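You operate a simulated robot arm through the tools that you are given. There is no shell and no other tool.

The job below is to be done with a simulated two-armed robot. You get a single attempt, and the scene is never put back.

JOB
Tip the stones out of the blue hopper into the black bucket.
Fine: close the gate and the valve first, let the hopper down again, then open the valve fully; the pump stays on.

Only the result counts: the job must be done as asked and must still hold three seconds after the hand-in. Knocking over, shifting, dropping, spilling or breaking anything else fails it.

ROBOT AND FRAMES
Two 7-joint arms with fingered hands on one trunk that stands fixed in place. Base frame: the origin is at the foot of the trunk, x ahead of it, y to its left, z up; the work surface is at about z = 726. Lengths are in mm, angles in degrees, forces in N, time in s.
The left shoulder is at [20, 208, 1323], the right one opposite. Each reaches about 1152 mm from its shoulder. Payload 5 kg a hand.
The TCP of each hand is the grasp point between the finger pads, 48 mm short of the fingertips. In the tool frame z runs along the fingers and y along their closing line. The gripper opens to 160 mm; its body begins 56 mm behind the TCP. The gripper is a hand of 4 fingers: y runs from the thumb to the fingers, the wrist lies at [-26, -142, -252] in the tool frame, and closing takes about 1.5 s.
Orientation is that of the tool frame in the base frame, as [roll, pitch, yaw] about the fixed x, y, z axes, in that order (R = Rz(yaw) Ry(pitch) Rx(roll)). With the fingers straight down and the wrist toward the robot, the tool's x, y and z point along [0, 1, 0], [1, 0, 0] and [0, 0, -1] of the base frame.

CONTROLS
- The arms move only by the tool nudge_tool. It takes "left_increments", "right_increments" or both (then of equal length, played together; a hand with none holds still); each is a list of rows, each a list of 6 numbers: the shift along the base's x, y, z in units of 30 mm (1.0 is 30 mm), then the turn, a rotation vector about the base's x, y, z in units of 5 degrees (1.0 is 5 degrees). In form: [[tx, ty, tz, rx, ry, rz], ...]. A call has 1 to 20 rows; each row shifts and turns the commanded pose from where the row before left it. "left_gripper" and "right_gripper" are, for a hand that has rows, the opening, from 0 (shut) to 1 (fully open), set as the call begins (left out, the last holds). A call with a number of a shift or a turn outside -1 to 1 is refused whole. A row lasts 0.2 s, in which the tool goes at most 50 mm and 8.6 degrees; a call with a longer step from one row to the next is refused whole, and so is a gripper value outside its range. A pose out of reach is approached as far as the arm can. The call stops where the force on the tool passes 90 N (or 10 N more than at its start, if that is more) or the arm is blocked; 0.2 s more then pass. Each finger travels about 108 mm/s and halts on what it meets, pressing with about 33 N; the grip force reading is that of the motor and also rises with nothing between the fingers. The clock runs only during rows and for 0.2 s after the last one: add rows that do not move to give the fingers time. It gives the time, the measured TCP pose, the force on the tool (base axes), the opening and the grip force at its end, in the units of the frame above (readings bear some noise), with the torque about the TCP (base axes, N m) and any sound that the robot's microphone picked up.
- Cameras (640 x 400 px; columns grow to the right, rows downward): "scene" is now at [89.2, -42.7, 1517.8]; the picture's right is [-0.47, -0.89, 0.00], its down [-0.46, 0.24, -0.85] and it looks along [0.76, -0.40, -0.52] (base axes); focal length 281 px, centre (320, 200). "left" rides on the left gripper at [-87, -133, -189] in its tool frame; the picture's right is [-0.83, -0.26, 0.49], its down [0.51, -0.71, 0.49] and it looks along [0.22, 0.66, 0.72] (tool axes); focal length 238 px, centre (320, 200). "right" rides on the right gripper at [87, -133, -189] in its tool frame; the picture's right is [-0.83, 0.26, -0.49], its down [-0.51, -0.71, 0.49] and it looks along [-0.22, 0.66, 0.72] (tool axes); focal length 238 px, centre (320, 200). There is no depth. A picture from a camera that has moved, and an enlarged one, comes with that camera's place and axes in the base frame and with its lens.
- camera(camera): a new picture of that camera. No time passes.
- slide_trunk(by): moves the trunk up (or, below 0, down) by that many mm; the arms and the scene camera ride with it, the base frame stays. It gives what a move gives, with no picture.
- curl_fingers(index, middle, ring, thumb_bend, thumb_turn, hand): sets how far each is bent, from 0 (flat) to 100 (curled in); at 30 the hand is open as for a grip, at 70 the pads meet at the TCP. One left out holds its place. A second passes; each finger stops where it meets its share of the squeeze, and holds until it gets a number again. A gripper value or a shape takes the hand back. It gives what a move gives, with no picture; readings hold the bend of each and the force on the fingers (four entries, about 0 where the hand has none), thumb and palm. thumb_turn goes from beside the hand (0) to across from the fingers (100), as for a grip.
- hand_shape(shape, hand): the hand has 4 fingers and takes this shape, open, in about a second: jaw (thumb against the fingers, like two jaws); tri (thumb and two fingers); tip (a fingertip pinch); poke (one finger out to press); point (the index stretched); flat (the hand flat); cup (the hand cupped); fist (a fist). The gripper value then closes the fingers along that shape, each until it touches; the sizes above hold for jaw. It gives what a move gives, with no picture.
- pan_tilt(pan, tilt): turns the head with the scene camera to pan (to the left, within 86 degrees either way) and tilt (down, from -29 to 69), counted from straight ahead of the robot. It gives what a move gives.
- close_up(camera, box): a new picture of the part [left, top, right, bottom] of that camera's present view, enlarged. No time passes.
- job_done(): hands the job in; it is judged then, once.

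Nothing tells you positions but the pictures and the camera data. Unless the task says otherwise, let go and move clear before handing in.

The tools are called after "Emit:" by a JSON object that holds its "api" and its "payload". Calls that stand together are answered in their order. nudge_tool: Moves the arms, as the interface text tells. Its arguments: {"type":"object","properties":{"left_increments":{"type":"array","items":{"type":"array","items":{"type":"number"}}},"left_gripper":{"type":"number"},"right_increments":{"type":"array","items":{"type":"array","items":{"type":"number"}}},"right_gripper":{"type":"number"}},"required":[]} The other tools are called the same way: slide_trunk (by) moves the trunk up or down; hand_shape (shape, hand) gives the hand a shape; curl_fingers (index, middle, ring, thumb_bend, thumb_turn, hand) moves the fingers one by one; pan_tilt (pan, tilt) turns the head that bears the scene camera; camera (camera) takes a picture; close_up (camera, box) takes an enlarged picture of a part of a camera's view; job_done () hands the job in.

At the start:

```text
time_s: 0.0
left_position: [593.7, -80.1, 1359.9]
left_tcp_rot: [180.0, 0.0, 90.0]
left_wrist_force: [0.4, 0.2, 0.3]
left_moment: [0.04, 0.02, 0.02]
left_width: 159.5
left_grip_force: 0.1
left_shape: jaw
left_bend: [30.0, 30.0, 30.0, 30.0, 98.0]
left_finger forces: [0.1, 0.1, 0.1, 0.0, 0.1, 0.0]
right_position: [482.3, -511.7, 1253.4]
right_tcp_rot: [180.0, 0.0, 90.0]
right_wrist_force: [0.7, 0.3, 0.1]
right_moment: [0.04, -0.01, 0.01]
right_width: 159.6
right_grip_force: 0.0
right_shape: jaw
right_bend: [30.0, 30.0, 30.0, 30.0, 98.0]
right_finger forces: [0.0, 0.0, 0.0, 0.1, 0.0, 0.1]
trunk travel left (down, up): [-325.0, 365.0]
head pan, tilt (commanded): [-27.8, 31.2]
```

scene: 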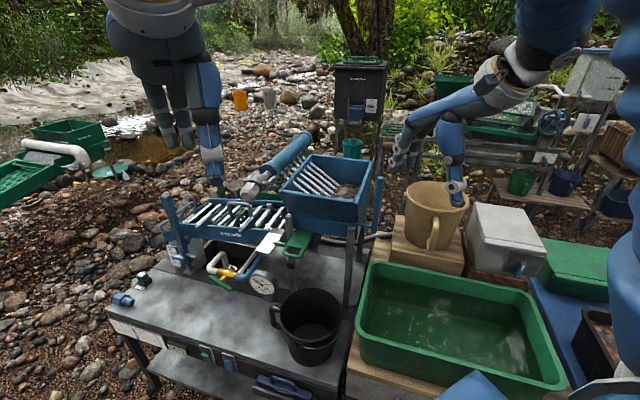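
right: 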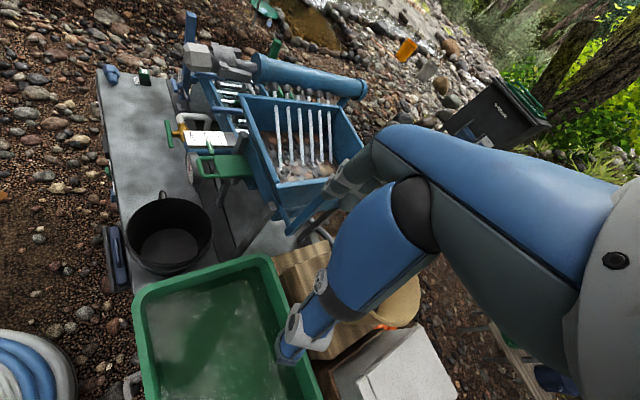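
left: 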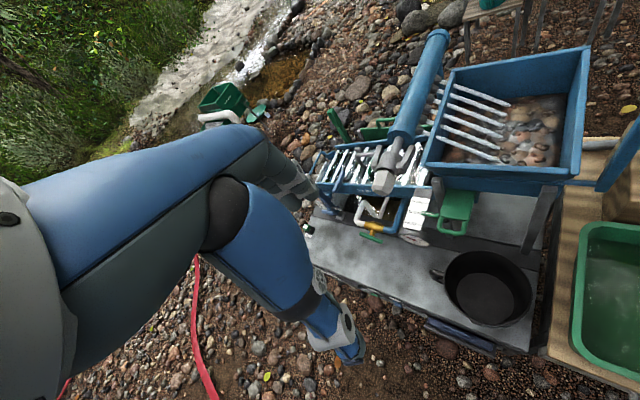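

I see a blue hopper with stones on a stand, a blue spray tube above a sluice with riffles, a yellow valve with a green handle, a green gate lever, a gauge, and a black bucket on the grey bench. First I'll look closer at each of these.

Emit:
{"api": "close_up", "payload": {"camera": "scene", "box": [150, 120, 390, 270]}}

Emit:
{"api": "close_up", "payload": {"camera": "scene", "box": [100, 220, 350, 400]}}

Emit:
{"api": "close_up", "payload": {"camera": "left", "box": [300, 20, 620, 220]}}

Emit:
{"api": "close_up", "payload": {"camera": "left", "box": [300, 160, 560, 360]}}

Emit:
{"api": "close_up", "payload": {"camera": "right", "box": [90, 20, 390, 220]}}

```text
2.67 times, centred on (270, 195) of scene
camera zoom: at [89.2, -42.7, 1517.8], right [-0.47, -0.89, 0.0], down [-0.46, 0.24, -0.85], along [0.76, -0.4, -0.52], focal length 749 px, centre (453, 213)
```

zoom: 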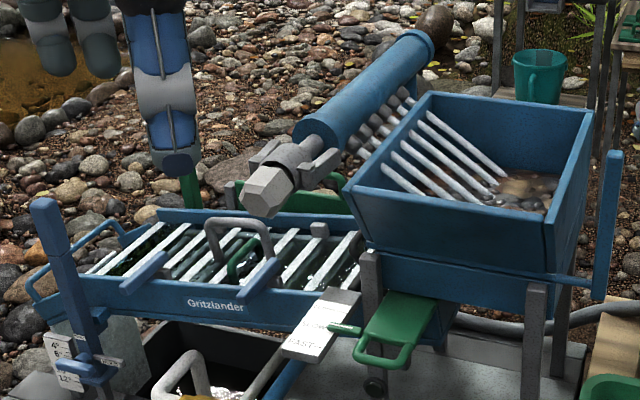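

```text
2.22 times, centred on (225, 310) of scene
camera zoom: at [89.2, -42.7, 1517.8], right [-0.47, -0.89, 0.0], down [-0.46, 0.24, -0.85], along [0.76, -0.4, -0.52], focal length 624 px, centre (531, -44)
```

zoom: 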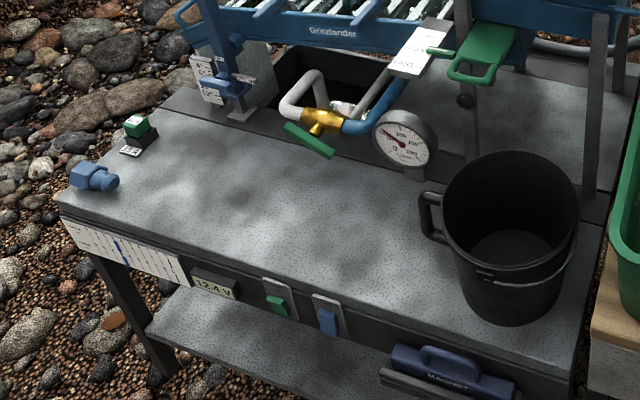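

```text
2.00 times, centred on (460, 120) of left
camera zoom: at [463.5, -167.2, 1548.5], right [-0.26, -0.83, -0.49], down [-0.71, 0.51, -0.49], along [0.66, 0.22, -0.72], focal length 477 px, centre (40, 360)
```

zoom: 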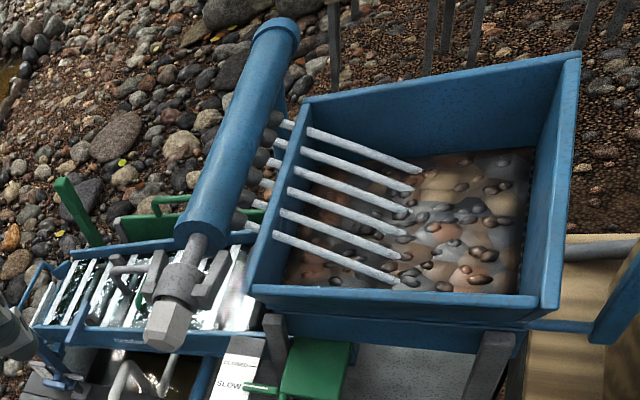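

```text
2.00 times, centred on (430, 260) of left
camera zoom: at [463.5, -167.2, 1548.5], right [-0.26, -0.83, -0.49], down [-0.71, 0.51, -0.49], along [0.66, 0.22, -0.72], focal length 477 px, centre (100, 80)
```

zoom: 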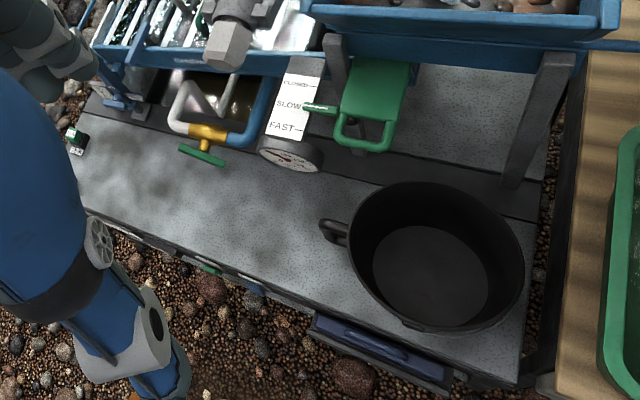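

```text
2.00 times, centred on (240, 120) of right
camera zoom: at [350.1, -425.7, 1442.8], right [0.26, -0.83, 0.49], down [-0.71, -0.51, -0.49], along [0.66, -0.22, -0.72], focal length 477 px, centre (480, 360)
```

zoom: 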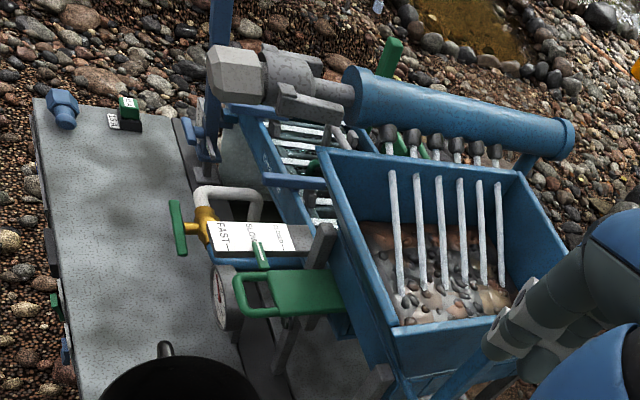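

The hopper is about 45° rotated on the bench, its front edge running from about (806,-279,1097) to (636,-440,1103), and the bucket stands just in front of it. I'll look closer at the gate, valve, scale, and tipping lever.

Emit:
{"api": "close_up", "payload": {"camera": "scene", "box": [200, 220, 330, 300]}}

Emit:
{"api": "close_up", "payload": {"camera": "scene", "box": [270, 140, 400, 320]}}

Emit:
{"api": "close_up", "payload": {"camera": "left", "box": [340, 180, 480, 260]}}

Emit:
{"api": "close_up", "payload": {"camera": "right", "box": [150, 90, 280, 190]}}

Emit:
{"api": "close_up", "payload": {"camera": "scene", "box": [100, 270, 340, 400]}}

Emit:
{"api": "close_up", "payload": {"camera": "scene", "box": [120, 190, 240, 300]}}

```text
4.92 times, centred on (265, 260) of scene
camera zoom: at [89.2, -42.7, 1517.8], right [-0.47, -0.89, 0.0], down [-0.46, 0.24, -0.85], along [0.76, -0.4, -0.52], focal length 1382 px, centre (591, -95)
```

zoom: 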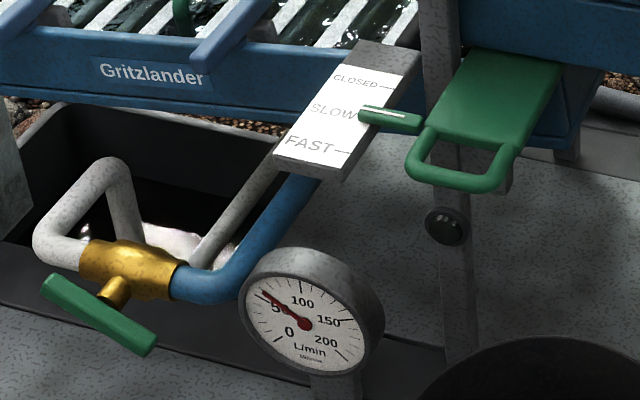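

```text
2.22 times, centred on (335, 230) of scene
camera zoom: at [89.2, -42.7, 1517.8], right [-0.47, -0.89, 0.0], down [-0.46, 0.24, -0.85], along [0.76, -0.4, -0.52], focal length 624 px, centre (287, 133)
```

zoom: 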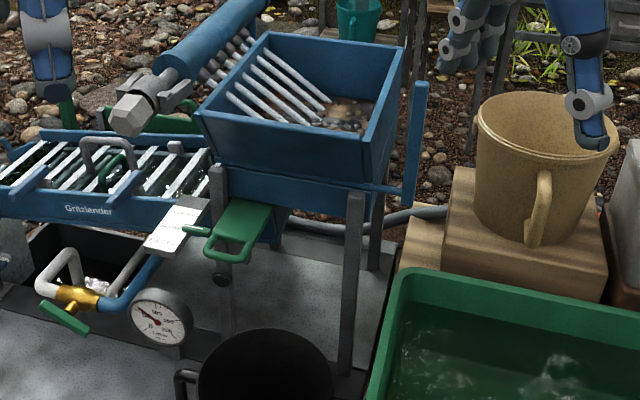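

```text
4.57 times, centred on (410, 220) of left
camera zoom: at [463.5, -167.2, 1548.5], right [-0.26, -0.83, -0.49], down [-0.71, 0.51, -0.49], along [0.66, 0.22, -0.72], focal length 1090 px, centre (-91, 109)
```

zoom: 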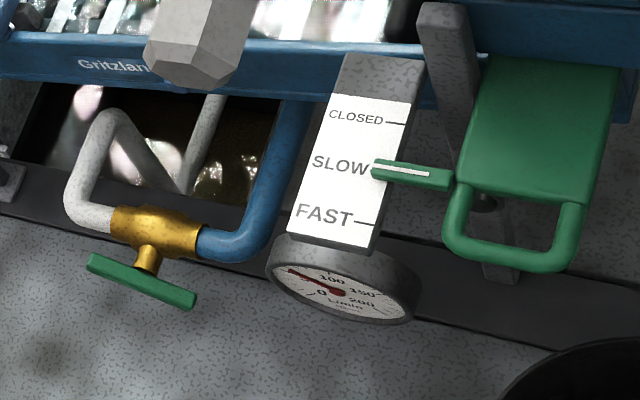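

```text
4.00 times, centred on (215, 140) of right
camera zoom: at [350.1, -425.7, 1442.8], right [0.26, -0.83, 0.49], down [-0.71, -0.51, -0.49], along [0.66, -0.22, -0.72], focal length 953 px, centre (740, 440)
```

zoom: 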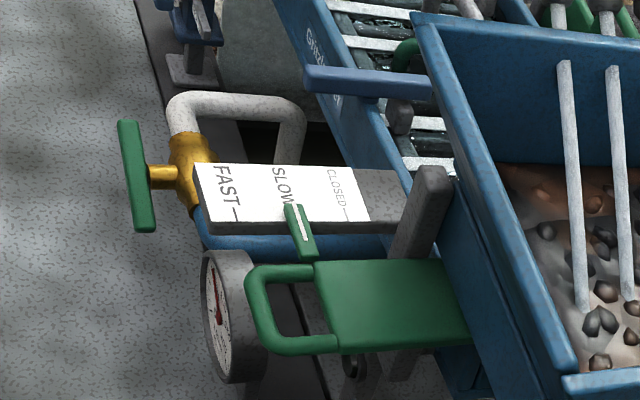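

```text
2.67 times, centred on (220, 335) of scene
camera zoom: at [89.2, -42.7, 1517.8], right [-0.47, -0.89, 0.0], down [-0.46, 0.24, -0.85], along [0.76, -0.4, -0.52], focal length 749 px, centre (587, -160)
```

zoom: 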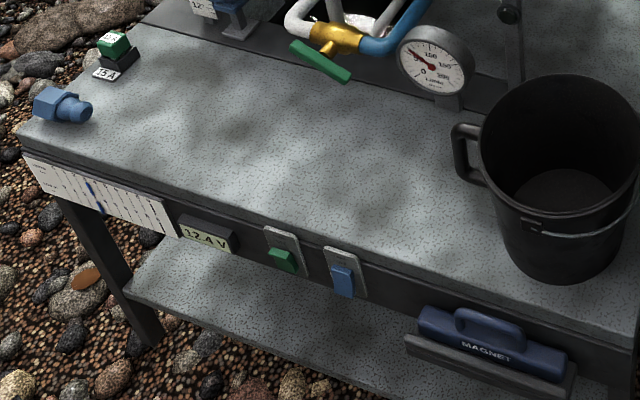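

```text
3.64 times, centred on (180, 245) of scene
camera zoom: at [89.2, -42.7, 1517.8], right [-0.47, -0.89, 0.0], down [-0.46, 0.24, -0.85], along [0.76, -0.4, -0.52], focal length 1021 px, centre (829, 36)
```

zoom: 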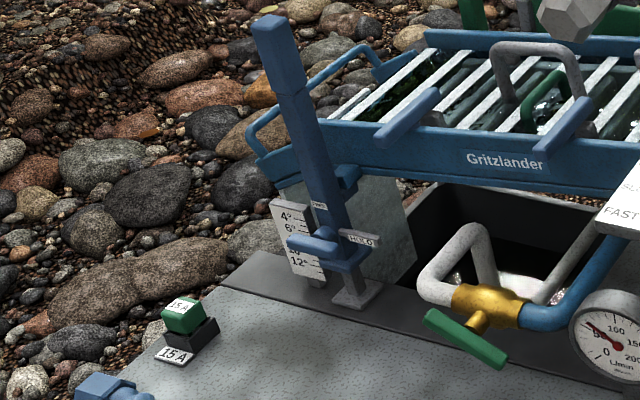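

The gate pointer is at SLOW, the valve T-handle is partly open with the gauge near 50 L/min, and the tipping lever seems to be the blue bar on the hopper's right side. I'll raise the trunk to get a second viewpoint for measuring.

Emit:
{"api": "slide_trunk", "payload": {"by": 250}}

Emit:
{"api": "camera", "payload": {"camera": "scene"}}

```text
time_s: 2.6
left_position: [594.1, -80.6, 1608.7]
left_tcp_rot: [179.9, 0.1, 90.0]
left_wrist_force: [-0.3, -0.5, -0.3]
left_moment: [0.05, -0.02, 0.0]
left_width: 159.7
left_grip_force: 0.0
left_shape: jaw
left_bend: [30.0, 30.0, 30.0, 30.0, 98.0]
left_finger forces: [0.0, 0.0, 0.1, 0.1, 0.0, 0.0]
right_position: [482.9, -512.2, 1503.5]
right_tcp_rot: [180.0, 0.0, 89.9]
right_wrist_force: [0.7, 0.1, -0.5]
right_moment: [0.01, 0.0, -0.02]
right_width: 159.5
right_grip_force: 0.0
right_shape: jaw
right_bend: [30.0, 30.0, 30.0, 30.0, 98.0]
right_finger forces: [0.0, 0.1, 0.1, 0.0, 0.1, 0.0]
trunk travel left (down, up): [-575.0, 115.0]
head pan, tilt (commanded): [-27.8, 31.2]
```

```text
taken
camera scene: at [89.4, -42.7, 1767.6], right [-0.47, -0.89, 0.0], down [-0.46, 0.24, -0.85], along [0.76, -0.4, -0.52], focal length 281 px, centre (320, 200)
```

scene: 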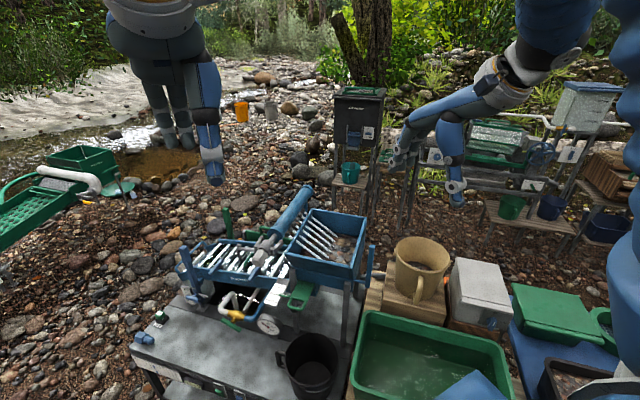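

The raised viewpoint gives a clean overview. I'll take matching enlargements of the hopper, gate, valve, and bucket from here.

Emit:
{"api": "close_up", "payload": {"camera": "scene", "box": [260, 180, 390, 300]}}

Emit:
{"api": "close_up", "payload": {"camera": "scene", "box": [200, 270, 340, 360]}}

Emit:
{"api": "close_up", "payload": {"camera": "scene", "box": [260, 310, 360, 400]}}

Emit:
{"api": "camera", "payload": {"camera": "left"}}

Emit:
{"api": "camera", "payload": {"camera": "right"}}

```text
3.33 times, centred on (325, 240) of scene
camera zoom: at [89.4, -42.7, 1767.6], right [-0.47, -0.89, 0.0], down [-0.46, 0.24, -0.85], along [0.76, -0.4, -0.52], focal length 936 px, centre (303, 67)
```

zoom: 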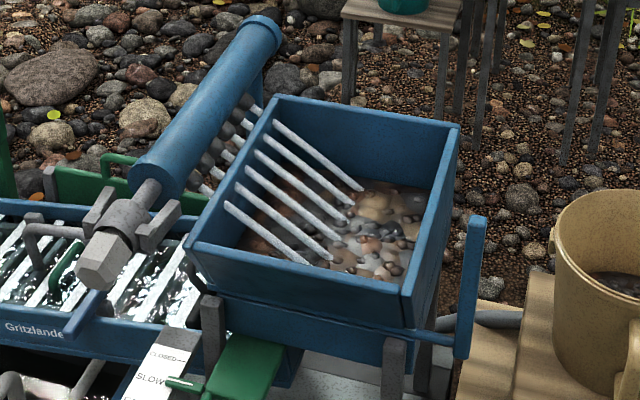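

```text
4.44 times, centred on (270, 315) of scene
camera zoom: at [89.4, -42.7, 1767.6], right [-0.47, -0.89, 0.0], down [-0.46, 0.24, -0.85], along [0.76, -0.4, -0.52], focal length 1248 px, centre (542, -311)
```

zoom: 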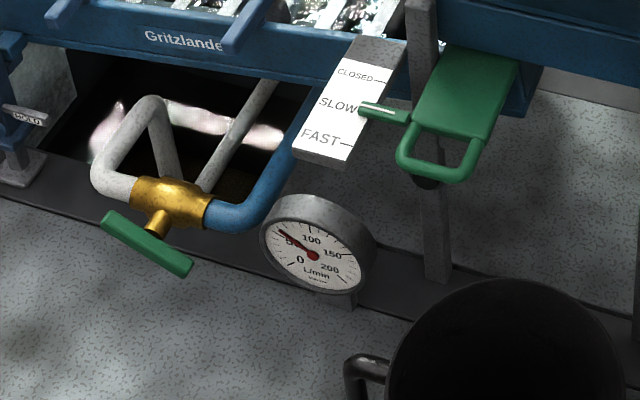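

```text
4.44 times, centred on (310, 355) of scene
camera zoom: at [89.4, -42.7, 1767.6], right [-0.47, -0.89, 0.0], down [-0.46, 0.24, -0.85], along [0.76, -0.4, -0.52], focal length 1248 px, centre (364, -489)
```

zoom: 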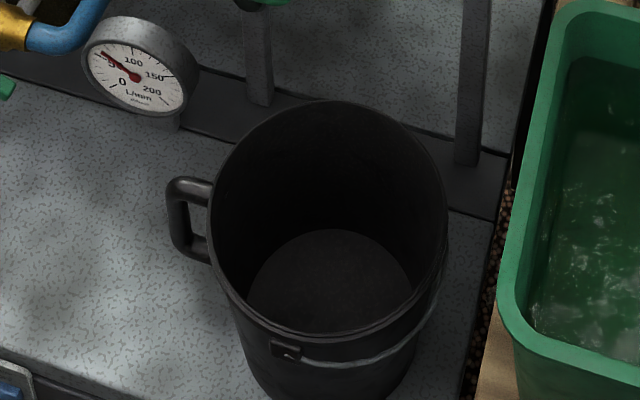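

```text
taken
camera left: at [463.7, -167.3, 1798.2], right [-0.26, -0.83, -0.49], down [-0.71, 0.51, -0.49], along [0.66, 0.22, -0.72], focal length 238 px, centre (320, 200)
```

left: 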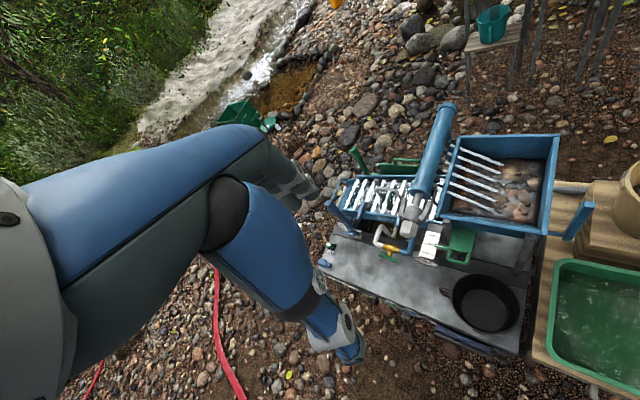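

```text
taken
camera right: at [350.2, -425.7, 1692.6], right [0.26, -0.83, 0.49], down [-0.71, -0.51, -0.49], along [0.66, -0.22, -0.72], focal length 238 px, centre (320, 200)
```

right: 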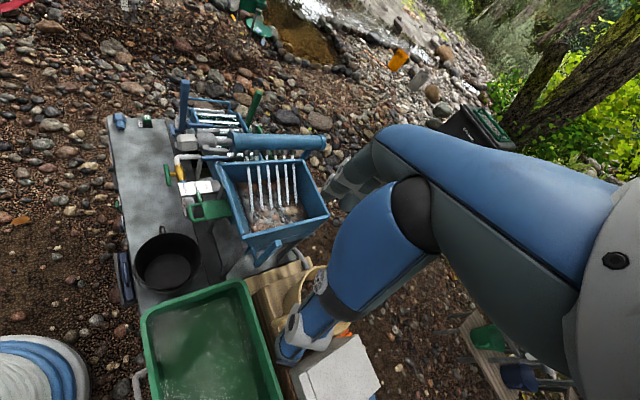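

The tan bucket's rim is around (593,-723,1074), well clear of the right hand. I'll lower the trunk in steps, both to improve reach to the low valve and to see the hopper's hinge from lower down.

Emit:
{"api": "slide_trunk", "payload": {"by": -250}}

Emit:
{"api": "slide_trunk", "payload": {"by": -120}}

Emit:
{"api": "camera", "payload": {"camera": "scene"}}

Emit:
{"api": "camera", "payload": {"camera": "right"}}

Emit:
{"api": "camera", "payload": {"camera": "left"}}

```text
time_s: 5.2
left_position: [594.3, -80.5, 1360.1]
left_tcp_rot: [180.0, 0.0, 90.0]
left_wrist_force: [0.4, 0.9, -0.8]
left_moment: [-0.03, -0.02, 0.01]
left_width: 159.9
left_grip_force: 0.0
left_shape: jaw
left_bend: [30.0, 30.0, 30.0, 30.0, 98.0]
left_finger forces: [0.0, 0.1, 0.1, 0.0, 0.0, 0.1]
right_position: [482.6, -513.0, 1254.6]
right_tcp_rot: [-179.9, 0.0, 90.0]
right_wrist_force: [-0.3, 0.2, 0.0]
right_moment: [-0.01, -0.01, 0.02]
right_width: 159.5
right_grip_force: 0.0
right_shape: jaw
right_bend: [30.0, 30.0, 30.0, 30.0, 98.0]
right_finger forces: [0.0, 0.0, 0.0, 0.0, 0.0, 0.0]
trunk travel left (down, up): [-325.0, 365.0]
head pan, tilt (commanded): [-27.8, 31.2]
```

```text
time_s: 6.7
left_position: [594.6, -79.6, 1240.5]
left_tcp_rot: [-180.0, 0.0, 90.0]
left_wrist_force: [-0.6, -0.4, -0.4]
left_moment: [0.0, -0.04, 0.03]
left_width: 159.8
left_grip_force: 0.0
left_shape: jaw
left_bend: [30.0, 30.0, 30.0, 30.0, 98.0]
left_finger forces: [0.0, 0.1, 0.0, 0.0, 0.0, 0.1]
right_position: [483.2, -512.4, 1135.2]
right_tcp_rot: [180.0, 0.0, 90.0]
right_wrist_force: [0.4, 0.3, -0.4]
right_moment: [0.0, -0.04, -0.02]
right_width: 159.9
right_grip_force: 0.1
right_shape: jaw
right_bend: [30.0, 30.0, 30.0, 30.0, 98.0]
right_finger forces: [0.1, 0.1, 0.0, 0.0, 0.0, 0.1]
trunk travel left (down, up): [-205.0, 485.0]
head pan, tilt (commanded): [-27.8, 31.2]
```

```text
taken
camera scene: at [89.0, -42.6, 1398.0], right [-0.47, -0.89, 0.0], down [-0.46, 0.24, -0.86], along [0.76, -0.4, -0.52], focal length 281 px, centre (320, 200)
```

scene: 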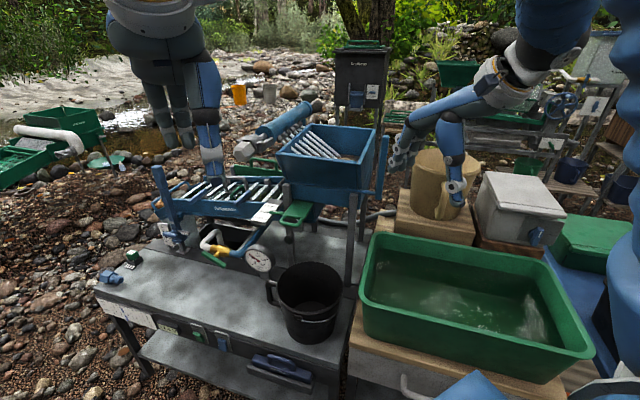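

```text
taken
camera right: at [349.8, -425.6, 1323.2], right [0.26, -0.83, 0.49], down [-0.71, -0.51, -0.49], along [0.66, -0.22, -0.72], focal length 238 px, centre (320, 200)
```

right: 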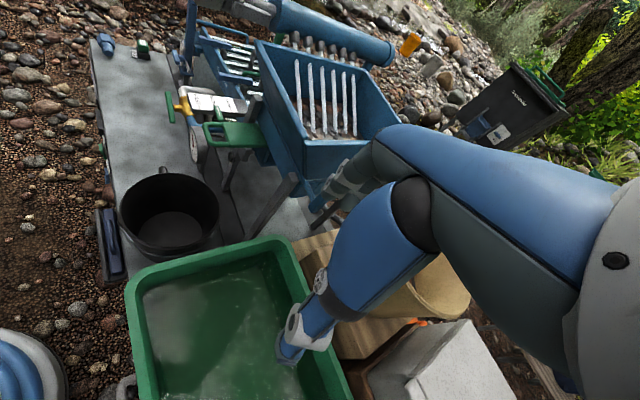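

```text
taken
camera left: at [463.2, -167.2, 1429.0], right [-0.26, -0.83, -0.49], down [-0.71, 0.51, -0.49], along [0.66, 0.22, -0.72], focal length 238 px, centre (320, 200)
```

left: 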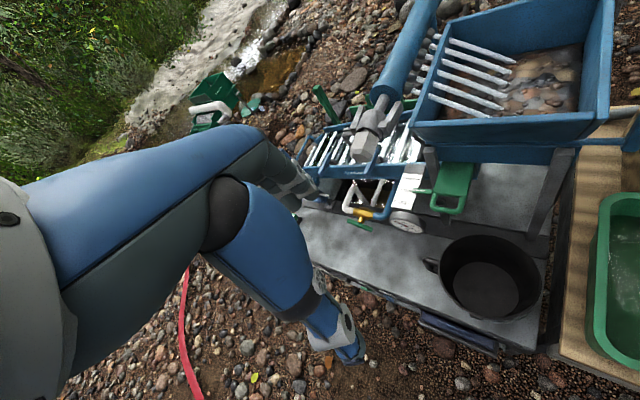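

The view is lower now and the hinge area is clearer. I'll enlarge the hopper, lever, gate, valve, and bucket from this height.

Emit:
{"api": "close_up", "payload": {"camera": "scene", "box": [270, 110, 400, 210]}}

Emit:
{"api": "close_up", "payload": {"camera": "scene", "box": [270, 180, 400, 290]}}

Emit:
{"api": "close_up", "payload": {"camera": "scene", "box": [180, 195, 330, 285]}}

Emit:
{"api": "close_up", "payload": {"camera": "scene", "box": [240, 240, 370, 350]}}

Emit:
{"api": "close_up", "payload": {"camera": "scene", "box": [90, 290, 330, 400]}}

Emit:
{"api": "close_up", "payload": {"camera": "right", "box": [230, 80, 400, 230]}}

```text
4.00 times, centred on (335, 160) of scene
camera zoom: at [89.0, -42.6, 1398.0], right [-0.47, -0.89, 0.0], down [-0.46, 0.24, -0.86], along [0.76, -0.4, -0.52], focal length 1123 px, centre (260, 360)
```

zoom: 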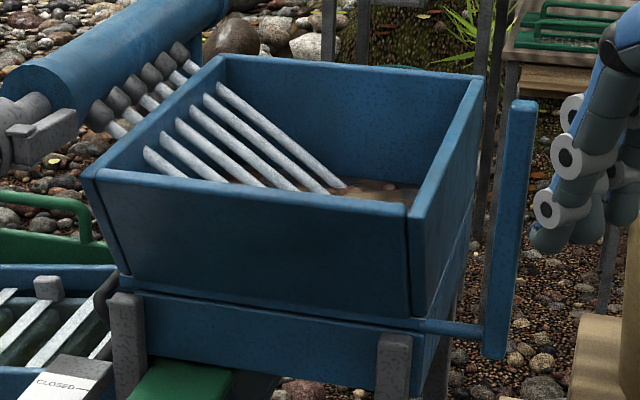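

```text
3.64 times, centred on (335, 235) of scene
camera zoom: at [89.0, -42.6, 1398.0], right [-0.47, -0.89, 0.0], down [-0.46, 0.24, -0.86], along [0.76, -0.4, -0.52], focal length 1021 px, centre (266, 73)
```

zoom: 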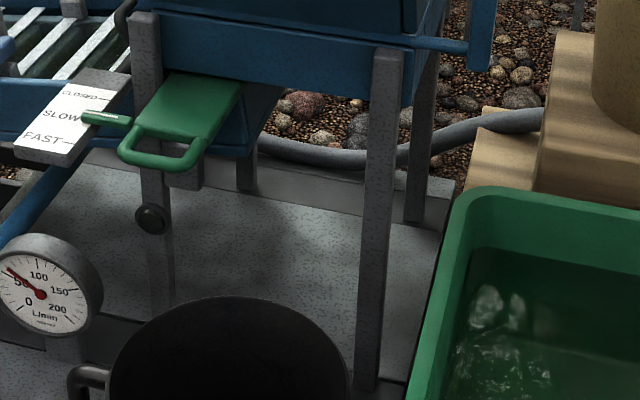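

```text
4.27 times, centred on (255, 240) of scene
camera zoom: at [89.0, -42.6, 1398.0], right [-0.47, -0.89, 0.0], down [-0.46, 0.24, -0.86], along [0.76, -0.4, -0.52], focal length 1198 px, centre (597, 29)
```

zoom: 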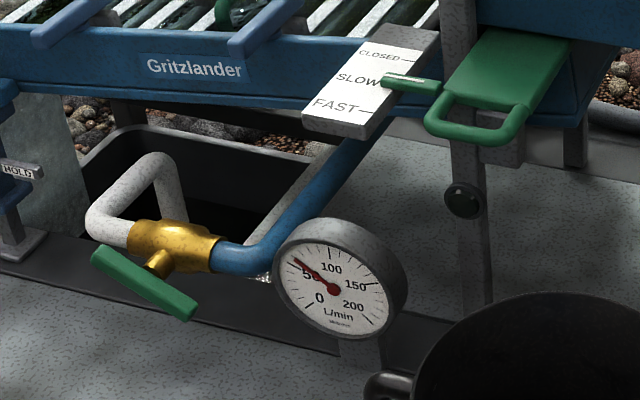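

```text
3.64 times, centred on (305, 295) of scene
camera zoom: at [89.0, -42.6, 1398.0], right [-0.47, -0.89, 0.0], down [-0.46, 0.24, -0.86], along [0.76, -0.4, -0.52], focal length 1021 px, centre (374, -146)
```

zoom: 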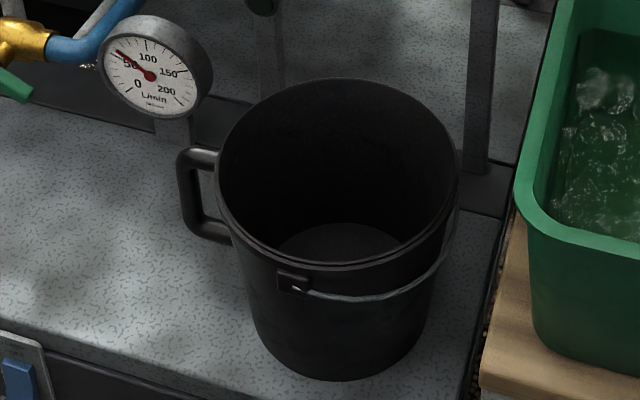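

```text
2.67 times, centred on (210, 345) of scene
camera zoom: at [89.0, -42.6, 1398.0], right [-0.47, -0.89, 0.0], down [-0.46, 0.24, -0.86], along [0.76, -0.4, -0.52], focal length 749 px, centre (613, -187)
```

zoom: 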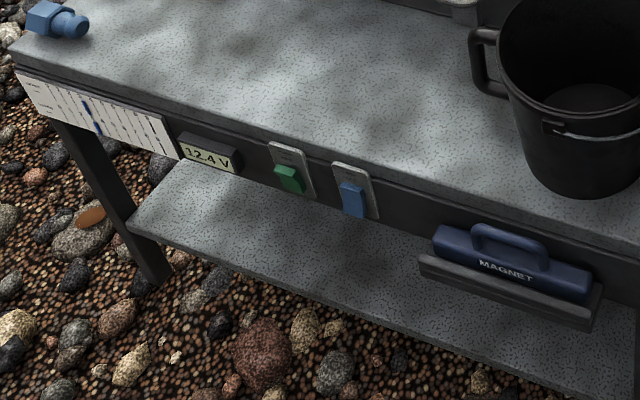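

```text
2.67 times, centred on (315, 155) of right
camera zoom: at [349.8, -425.6, 1323.2], right [0.26, -0.83, 0.49], down [-0.71, -0.51, -0.49], along [0.66, -0.22, -0.72], focal length 636 px, centre (333, 320)
```

zoom: 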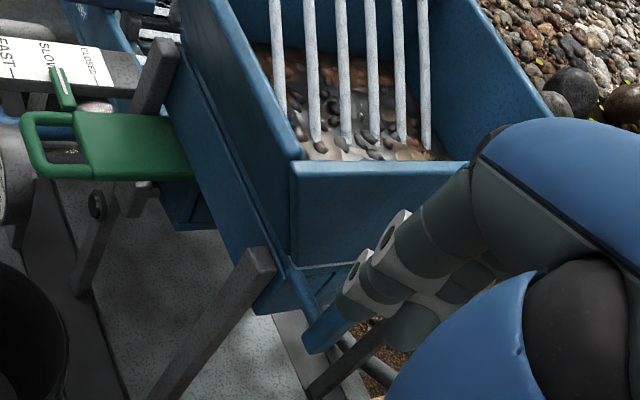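

The bench top appears to be at about z = 590, the bucket rim is centred near (606,-283,754), and the gate handle bar is near (711,-272,914). The hopper hinge rod is near z = 982, with the blue lever rising on its right at about (636,-525). I'll read the panel and the remaining details before moving.

Emit:
{"api": "close_up", "payload": {"camera": "scene", "box": [90, 305, 180, 360]}}

Emit:
{"api": "close_up", "payload": {"camera": "scene", "box": [150, 310, 250, 365]}}

Emit:
{"api": "close_up", "payload": {"camera": "scene", "box": [140, 160, 220, 260]}}

Emit:
{"api": "close_up", "payload": {"camera": "scene", "box": [220, 120, 310, 190]}}

Emit:
{"api": "close_up", "payload": {"camera": "left", "box": [330, 140, 480, 250]}}

Emit:
{"api": "close_up", "payload": {"camera": "left", "box": [390, 10, 630, 160]}}

```text
7.11 times, centred on (135, 332) of scene
camera zoom: at [89.0, -42.6, 1398.0], right [-0.47, -0.89, 0.0], down [-0.46, 0.24, -0.86], along [0.76, -0.4, -0.52], focal length 1996 px, centre (1636, -742)
```

zoom: 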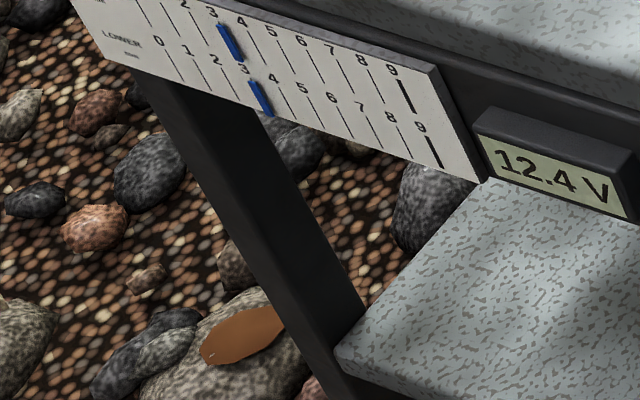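

```text
6.40 times, centred on (200, 338) of scene
camera zoom: at [89.0, -42.6, 1398.0], right [-0.47, -0.89, 0.0], down [-0.46, 0.24, -0.86], along [0.76, -0.4, -0.52], focal length 1797 px, centre (1088, -680)
```

zoom: 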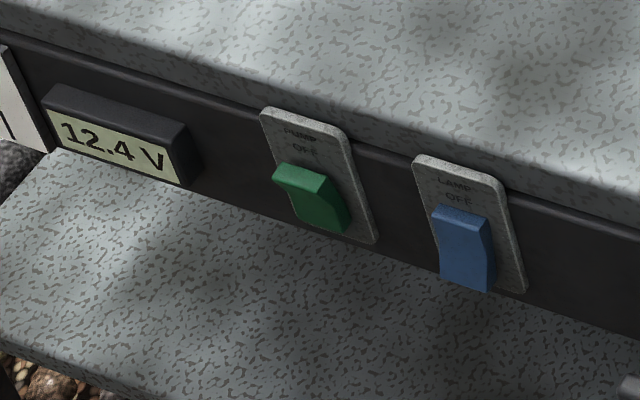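

```text
4.00 times, centred on (180, 210) of scene
camera zoom: at [89.0, -42.6, 1398.0], right [-0.47, -0.89, 0.0], down [-0.46, 0.24, -0.86], along [0.76, -0.4, -0.52], focal length 1123 px, centre (880, 160)
```

zoom: 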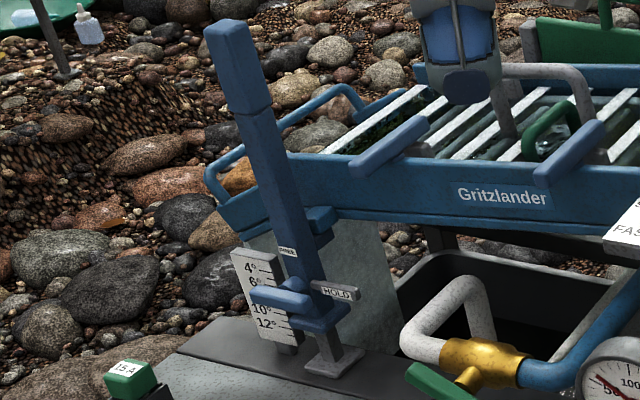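

```text
5.71 times, centred on (265, 155) of scene
camera zoom: at [89.0, -42.6, 1398.0], right [-0.47, -0.89, 0.0], down [-0.46, 0.24, -0.86], along [0.76, -0.4, -0.52], focal length 1604 px, centre (634, 457)
```

zoom: 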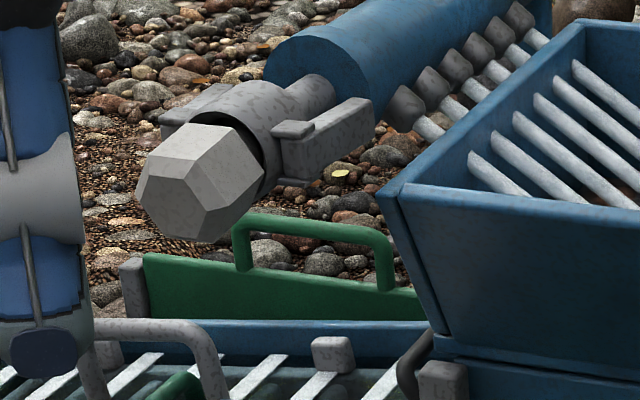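

```text
3.64 times, centred on (405, 195) of left
camera zoom: at [463.2, -167.2, 1429.0], right [-0.26, -0.83, -0.49], down [-0.71, 0.51, -0.49], along [0.66, 0.22, -0.72], focal length 867 px, centre (11, 218)
```

zoom: 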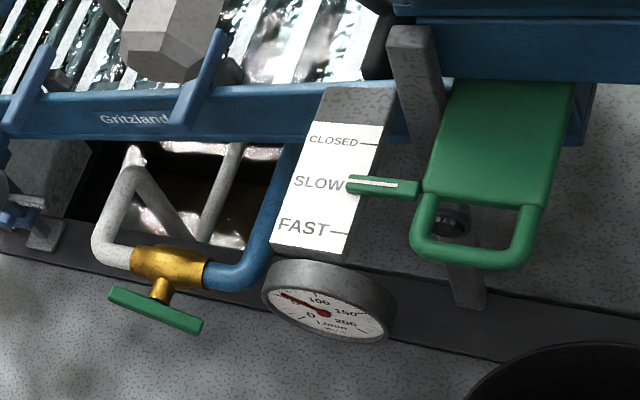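

```text
2.67 times, centred on (510, 85) of left
camera zoom: at [463.2, -167.2, 1429.0], right [-0.26, -0.83, -0.49], down [-0.71, 0.51, -0.49], along [0.66, 0.22, -0.72], focal length 636 px, centre (-187, 507)
```

zoom: 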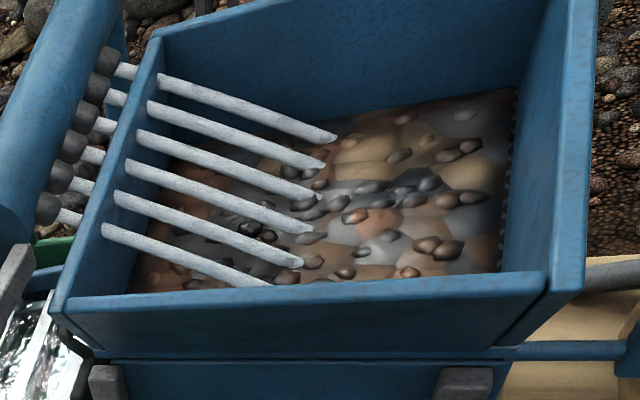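

The pump switch and lamp sit on the bench front and should stay untouched. Next I'll swing the left hand over towards the valve area at a safe height, which also clears room for the right hand to reach the gate.

Emit:
{"api": "nudge_tool", "payload": {"left_increments": [[0.64, 0.32, -0.4, 0, 0, -1], [0.64, 0.32, -0.4, 0, 0, -1], [0.64, 0.32, -0.4, 0, 0, -1], [0.64, 0.32, -0.5, 0, 0, -1], [0.64, 0.32, -0.5, 0, 0, -1], [0.64, 0.32, -0.5, 0, 0, -1], [0.64, 0.32, -0.6, 0, 0, -1], [0.64, 0.32, -0.6, 0, 0, -1], [0.64, 0.32, -0.6, 0, 0, -1], [0.64, 0.32, -0.6, 0, 0, 0], [0.64, 0.32, -0.6, 0, 0, 0], [0.64, 0.32, -0.6, 0, 0, 0]]}}

Emit:
{"api": "hand_shape", "payload": {"hand": "left", "shape": "poke"}}

Emit:
{"api": "camera", "payload": {"camera": "scene"}}

Emit:
{"api": "camera", "payload": {"camera": "left"}}

```text
time_s: 9.3
left_position: [797.2, 23.1, 1074.6]
left_tcp_rot: [180.0, 0.0, 45.1]
left_wrist_force: [0.3, -0.6, 0.2]
left_moment: [0.04, -0.05, 0.0]
left_width: 160.0
left_grip_force: 0.0
left_shape: jaw
left_bend: [30.0, 30.0, 30.0, 30.0, 98.0]
left_finger forces: [0.1, 0.0, 0.0, 0.1, 0.0, 0.0]
left hand out of reach, approached as far as the arm can: row 11, 12
right_position: [479.9, -512.9, 1134.0]
right_tcp_rot: [179.9, 0.0, 89.9]
right_wrist_force: [-0.8, -0.3, -0.4]
right_moment: [0.03, -0.03, -0.03]
right_width: 159.8
right_grip_force: 0.1
right_shape: jaw
right_bend: [30.0, 30.0, 30.0, 30.0, 98.0]
right_finger forces: [0.0, 0.0, 0.1, 0.0, 0.0, 0.0]
trunk travel left (down, up): [-205.0, 485.0]
head pan, tilt (commanded): [-27.8, 31.2]
```

```text
time_s: 10.2
left_position: [798.6, 22.5, 1073.3]
left_tcp_rot: [179.9, 0.0, 45.1]
left_wrist_force: [-0.9, 0.2, 0.3]
left_moment: [-0.01, 0.05, 0.02]
left_width: 0.0
left_grip_force: 0.1
left_shape: poke
left_bend: [70.0, 70.0, 99.0, 100.0, 100.0]
left_finger forces: [0.0, 0.1, 0.1, 0.1, 0.0, 0.1]
right_position: [482.4, -512.4, 1134.2]
right_tcp_rot: [-180.0, 0.0, 90.0]
right_wrist_force: [0.4, -0.6, -0.5]
right_moment: [0.05, -0.02, -0.03]
right_width: 159.7
right_grip_force: 0.0
right_shape: jaw
right_bend: [30.0, 30.0, 30.0, 30.0, 98.0]
right_finger forces: [0.1, 0.1, 0.1, 0.0, 0.0, 0.1]
trunk travel left (down, up): [-205.0, 485.0]
head pan, tilt (commanded): [-27.8, 31.2]
```

```text
taken
camera scene: at [89.2, -42.5, 1397.8], right [-0.47, -0.89, 0.0], down [-0.46, 0.24, -0.85], along [0.76, -0.4, -0.52], focal length 281 px, centre (320, 200)
```

scene: 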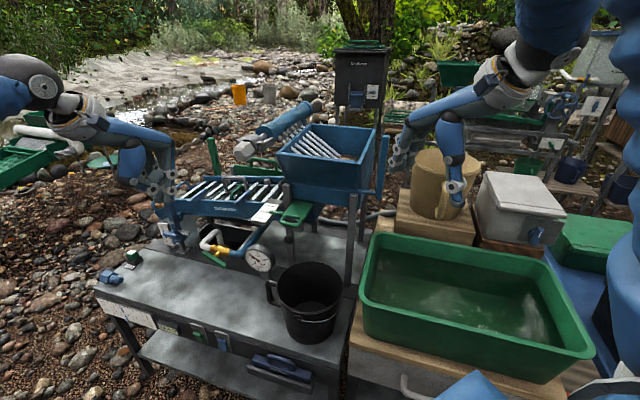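

```text
taken
camera left: at [645.5, 55.3, 1262.3], right [-0.77, -0.41, -0.49], down [-0.15, 0.86, -0.49], along [0.62, -0.31, -0.72], focal length 238 px, centre (320, 200)
```

left: 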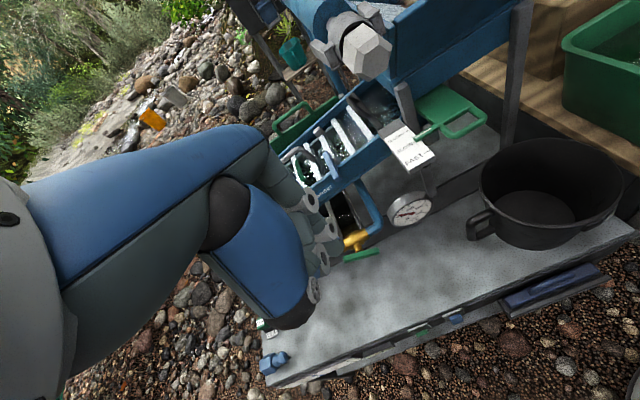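

The left hand is now near the valve side and stopped slightly short, at (799,22,1073). I'll look at the poke shape up close.

Emit:
{"api": "close_up", "payload": {"camera": "scene", "box": [60, 90, 240, 220]}}

Emit:
{"api": "close_up", "payload": {"camera": "left", "box": [200, 140, 460, 340]}}

Emit:
{"api": "camera", "payload": {"camera": "right"}}

```text
3.08 times, centred on (150, 155) of scene
camera zoom: at [89.2, -42.5, 1397.8], right [-0.47, -0.89, 0.0], down [-0.46, 0.24, -0.85], along [0.76, -0.4, -0.52], focal length 864 px, centre (843, 338)
```

zoom: 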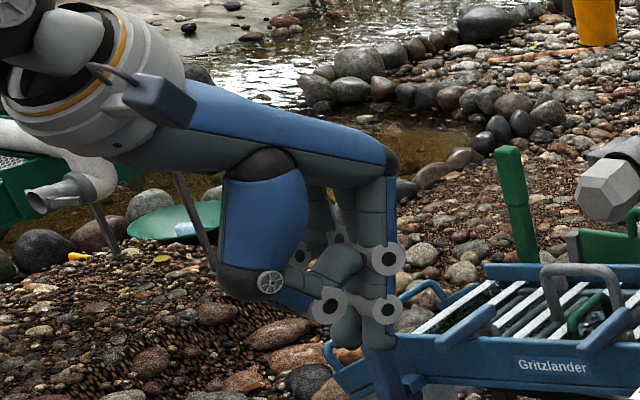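

```text
2.00 times, centred on (330, 240) of left
camera zoom: at [645.5, 55.3, 1262.3], right [-0.77, -0.41, -0.49], down [-0.15, 0.86, -0.49], along [0.62, -0.31, -0.72], focal length 477 px, centre (300, 120)
```

zoom: 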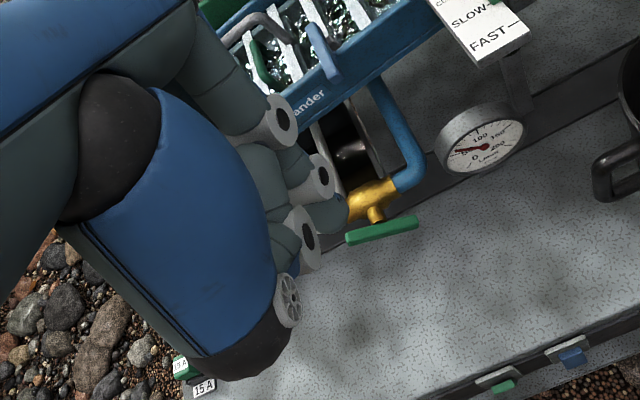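

```text
taken
camera right: at [350.1, -425.6, 1322.8], right [0.26, -0.83, 0.49], down [-0.71, -0.51, -0.49], along [0.66, -0.22, -0.72], focal length 238 px, centre (320, 200)
```

right: 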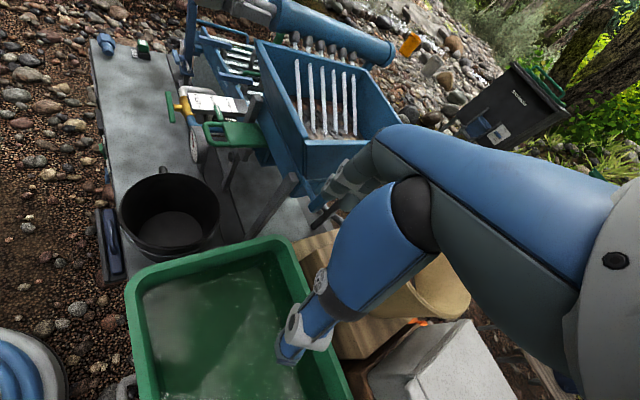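

In poke shape the extended fingertips sit about 48 mm below the TCP, and the knuckles stand forward. I'll use the left hand for the gate: move across in front of the hopper, then tilt the fingers forward so the tips lead under the hopper lip.

Emit:
{"api": "nudge_tool", "payload": {"left_increments": [[-0.7, 0.7, 0, 0, 0, 0], [-0.64, -0.64, -0.25, 0, 0, 0], [-0.64, -0.64, -0.25, 0, 0, 0], [-0.64, -0.64, -0.25, 0, 0, 0], [-0.64, -0.64, -0.25, 0, 0, 0], [-0.64, -0.64, -0.25, 0, 0, 0], [-0.64, -0.64, -0.25, 0, 0, 0], [-0.64, -0.64, -0.25, 0, 0, 0], [-0.64, -0.64, -0.25, 0, 0, 0], [-0.64, -0.64, -0.25, 0, 0, 0], [-0.64, -0.64, -0.25, 0, 0, 0]]}}

Emit:
{"api": "nudge_tool", "payload": {"left_increments": [[0.2, -0.2, -0.15, -0.7, -0.7, 0], [0.2, -0.2, -0.15, -0.7, -0.7, 0], [0.2, -0.2, -0.15, -0.7, -0.7, 0], [0.2, -0.2, -0.15, -0.7, -0.7, 0], [0.2, -0.2, -0.15, -0.7, -0.7, 0], [0.2, -0.2, -0.15, -0.7, -0.7, 0], [0.2, -0.2, -0.15, -0.7, -0.7, 0], [0.2, -0.2, -0.15, -0.7, -0.7, 0]]}}

Emit:
{"api": "camera", "payload": {"camera": "scene"}}

Emit:
{"api": "camera", "payload": {"camera": "left"}}

```text
time_s: 12.6
left_position: [588.1, -148.6, 994.6]
left_tcp_rot: [-179.9, -0.1, 45.1]
left_wrist_force: [-0.5, -0.2, -0.1]
left_moment: [0.05, -0.01, 0.01]
left_width: 0.0
left_grip_force: 0.1
left_shape: poke
left_bend: [70.0, 70.0, 99.0, 100.0, 100.0]
left_finger forces: [0.1, 0.0, 0.0, 0.0, 0.1, 0.0]
right_position: [481.6, -514.0, 1134.0]
right_tcp_rot: [-180.0, 0.0, 90.0]
right_wrist_force: [-0.5, -1.2, 0.2]
right_moment: [0.06, -0.06, -0.02]
right_width: 159.4
right_grip_force: 0.0
right_shape: jaw
right_bend: [30.0, 30.0, 30.0, 30.0, 98.0]
right_finger forces: [0.0, 0.0, 0.1, 0.0, 0.0, 0.0]
trunk travel left (down, up): [-205.0, 485.0]
head pan, tilt (commanded): [-27.8, 31.2]
```

```text
time_s: 14.4
left_position: [634.9, -197.1, 960.2]
left_tcp_rot: [140.4, 0.0, 45.1]
left_wrist_force: [0.6, 0.6, 0.6]
left_moment: [0.02, 0.04, -0.03]
left_width: 0.0
left_grip_force: 0.2
left_shape: poke
left_bend: [70.0, 70.0, 99.0, 100.0, 100.0]
left_finger forces: [0.0, 0.0, 0.0, 0.0, 0.0, 0.0]
right_position: [482.2, -513.1, 1134.7]
right_tcp_rot: [-179.9, 0.1, 90.0]
right_wrist_force: [0.8, 0.1, -0.2]
right_moment: [-0.05, 0.01, -0.01]
right_width: 159.8
right_grip_force: 0.0
right_shape: jaw
right_bend: [30.0, 30.0, 30.0, 30.0, 98.0]
right_finger forces: [0.0, 0.1, 0.1, 0.0, 0.0, 0.0]
trunk travel left (down, up): [-205.0, 485.0]
head pan, tilt (commanded): [-27.8, 31.2]
```

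```text
taken
camera scene: at [89.7, -42.6, 1397.8], right [-0.47, -0.89, 0.0], down [-0.46, 0.24, -0.85], along [0.76, -0.4, -0.52], focal length 281 px, centre (320, 200)
```

scene: 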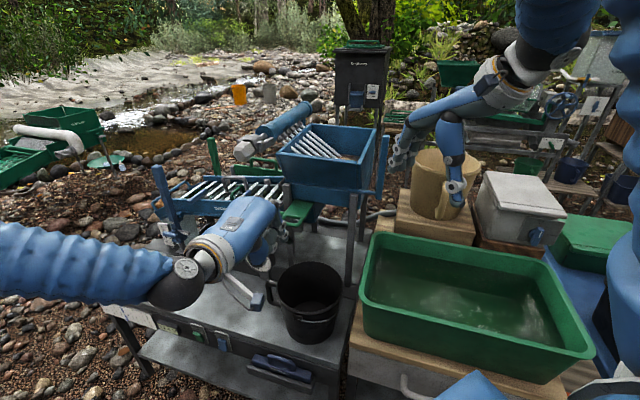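

```text
taken
camera left: at [418.1, -101.2, 1020.5], right [-0.51, -0.67, -0.54], down [0.19, 0.52, -0.83], along [0.84, -0.53, -0.14], focal length 238 px, centre (320, 200)
```

left: 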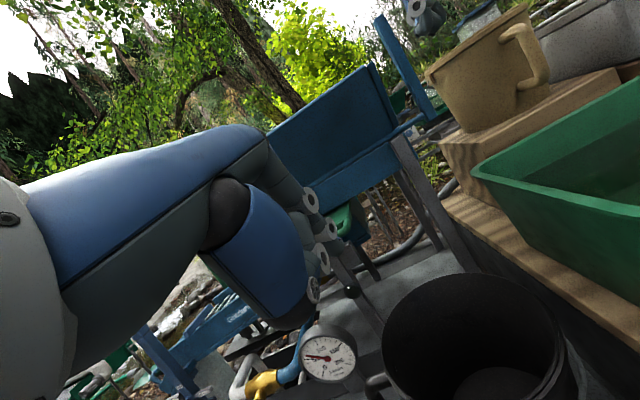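

The left fingers now point forward and down, with the gate handle just ahead. I'll look closely at the alignment of the fingertips with the handle bar.

Emit:
{"api": "close_up", "payload": {"camera": "left", "box": [260, 170, 420, 310]}}

Emit:
{"api": "close_up", "payload": {"camera": "scene", "box": [200, 180, 330, 300]}}

Emit:
{"api": "close_up", "payload": {"camera": "right", "box": [90, 70, 310, 230]}}

```text
2.86 times, centred on (340, 240) of left
camera zoom: at [418.1, -101.2, 1020.5], right [-0.51, -0.67, -0.54], down [0.19, 0.52, -0.83], along [0.84, -0.53, -0.14], focal length 681 px, centre (263, 86)
```

zoom: 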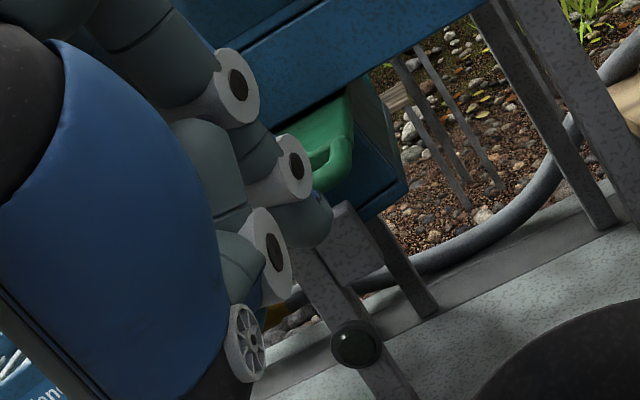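

```text
3.33 times, centred on (265, 240) of scene
camera zoom: at [89.7, -42.6, 1397.8], right [-0.47, -0.89, 0.0], down [-0.46, 0.24, -0.85], along [0.76, -0.4, -0.52], focal length 936 px, centre (503, 67)
```

zoom: 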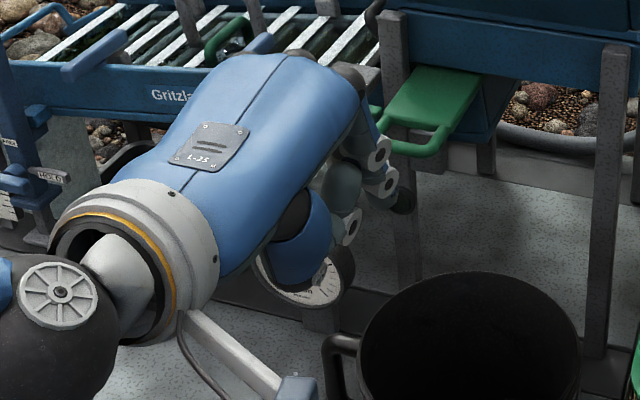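

```text
2.50 times, centred on (200, 150) of right
camera zoom: at [350.5, -425.6, 1322.7], right [0.26, -0.83, 0.49], down [-0.71, -0.51, -0.49], along [0.66, -0.22, -0.72], focal length 596 px, centre (620, 325)
```

zoom: 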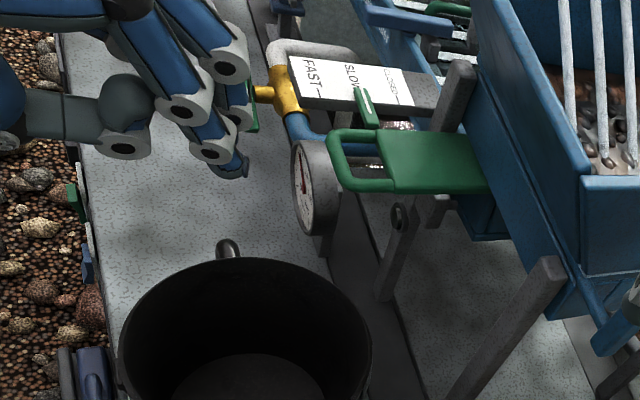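

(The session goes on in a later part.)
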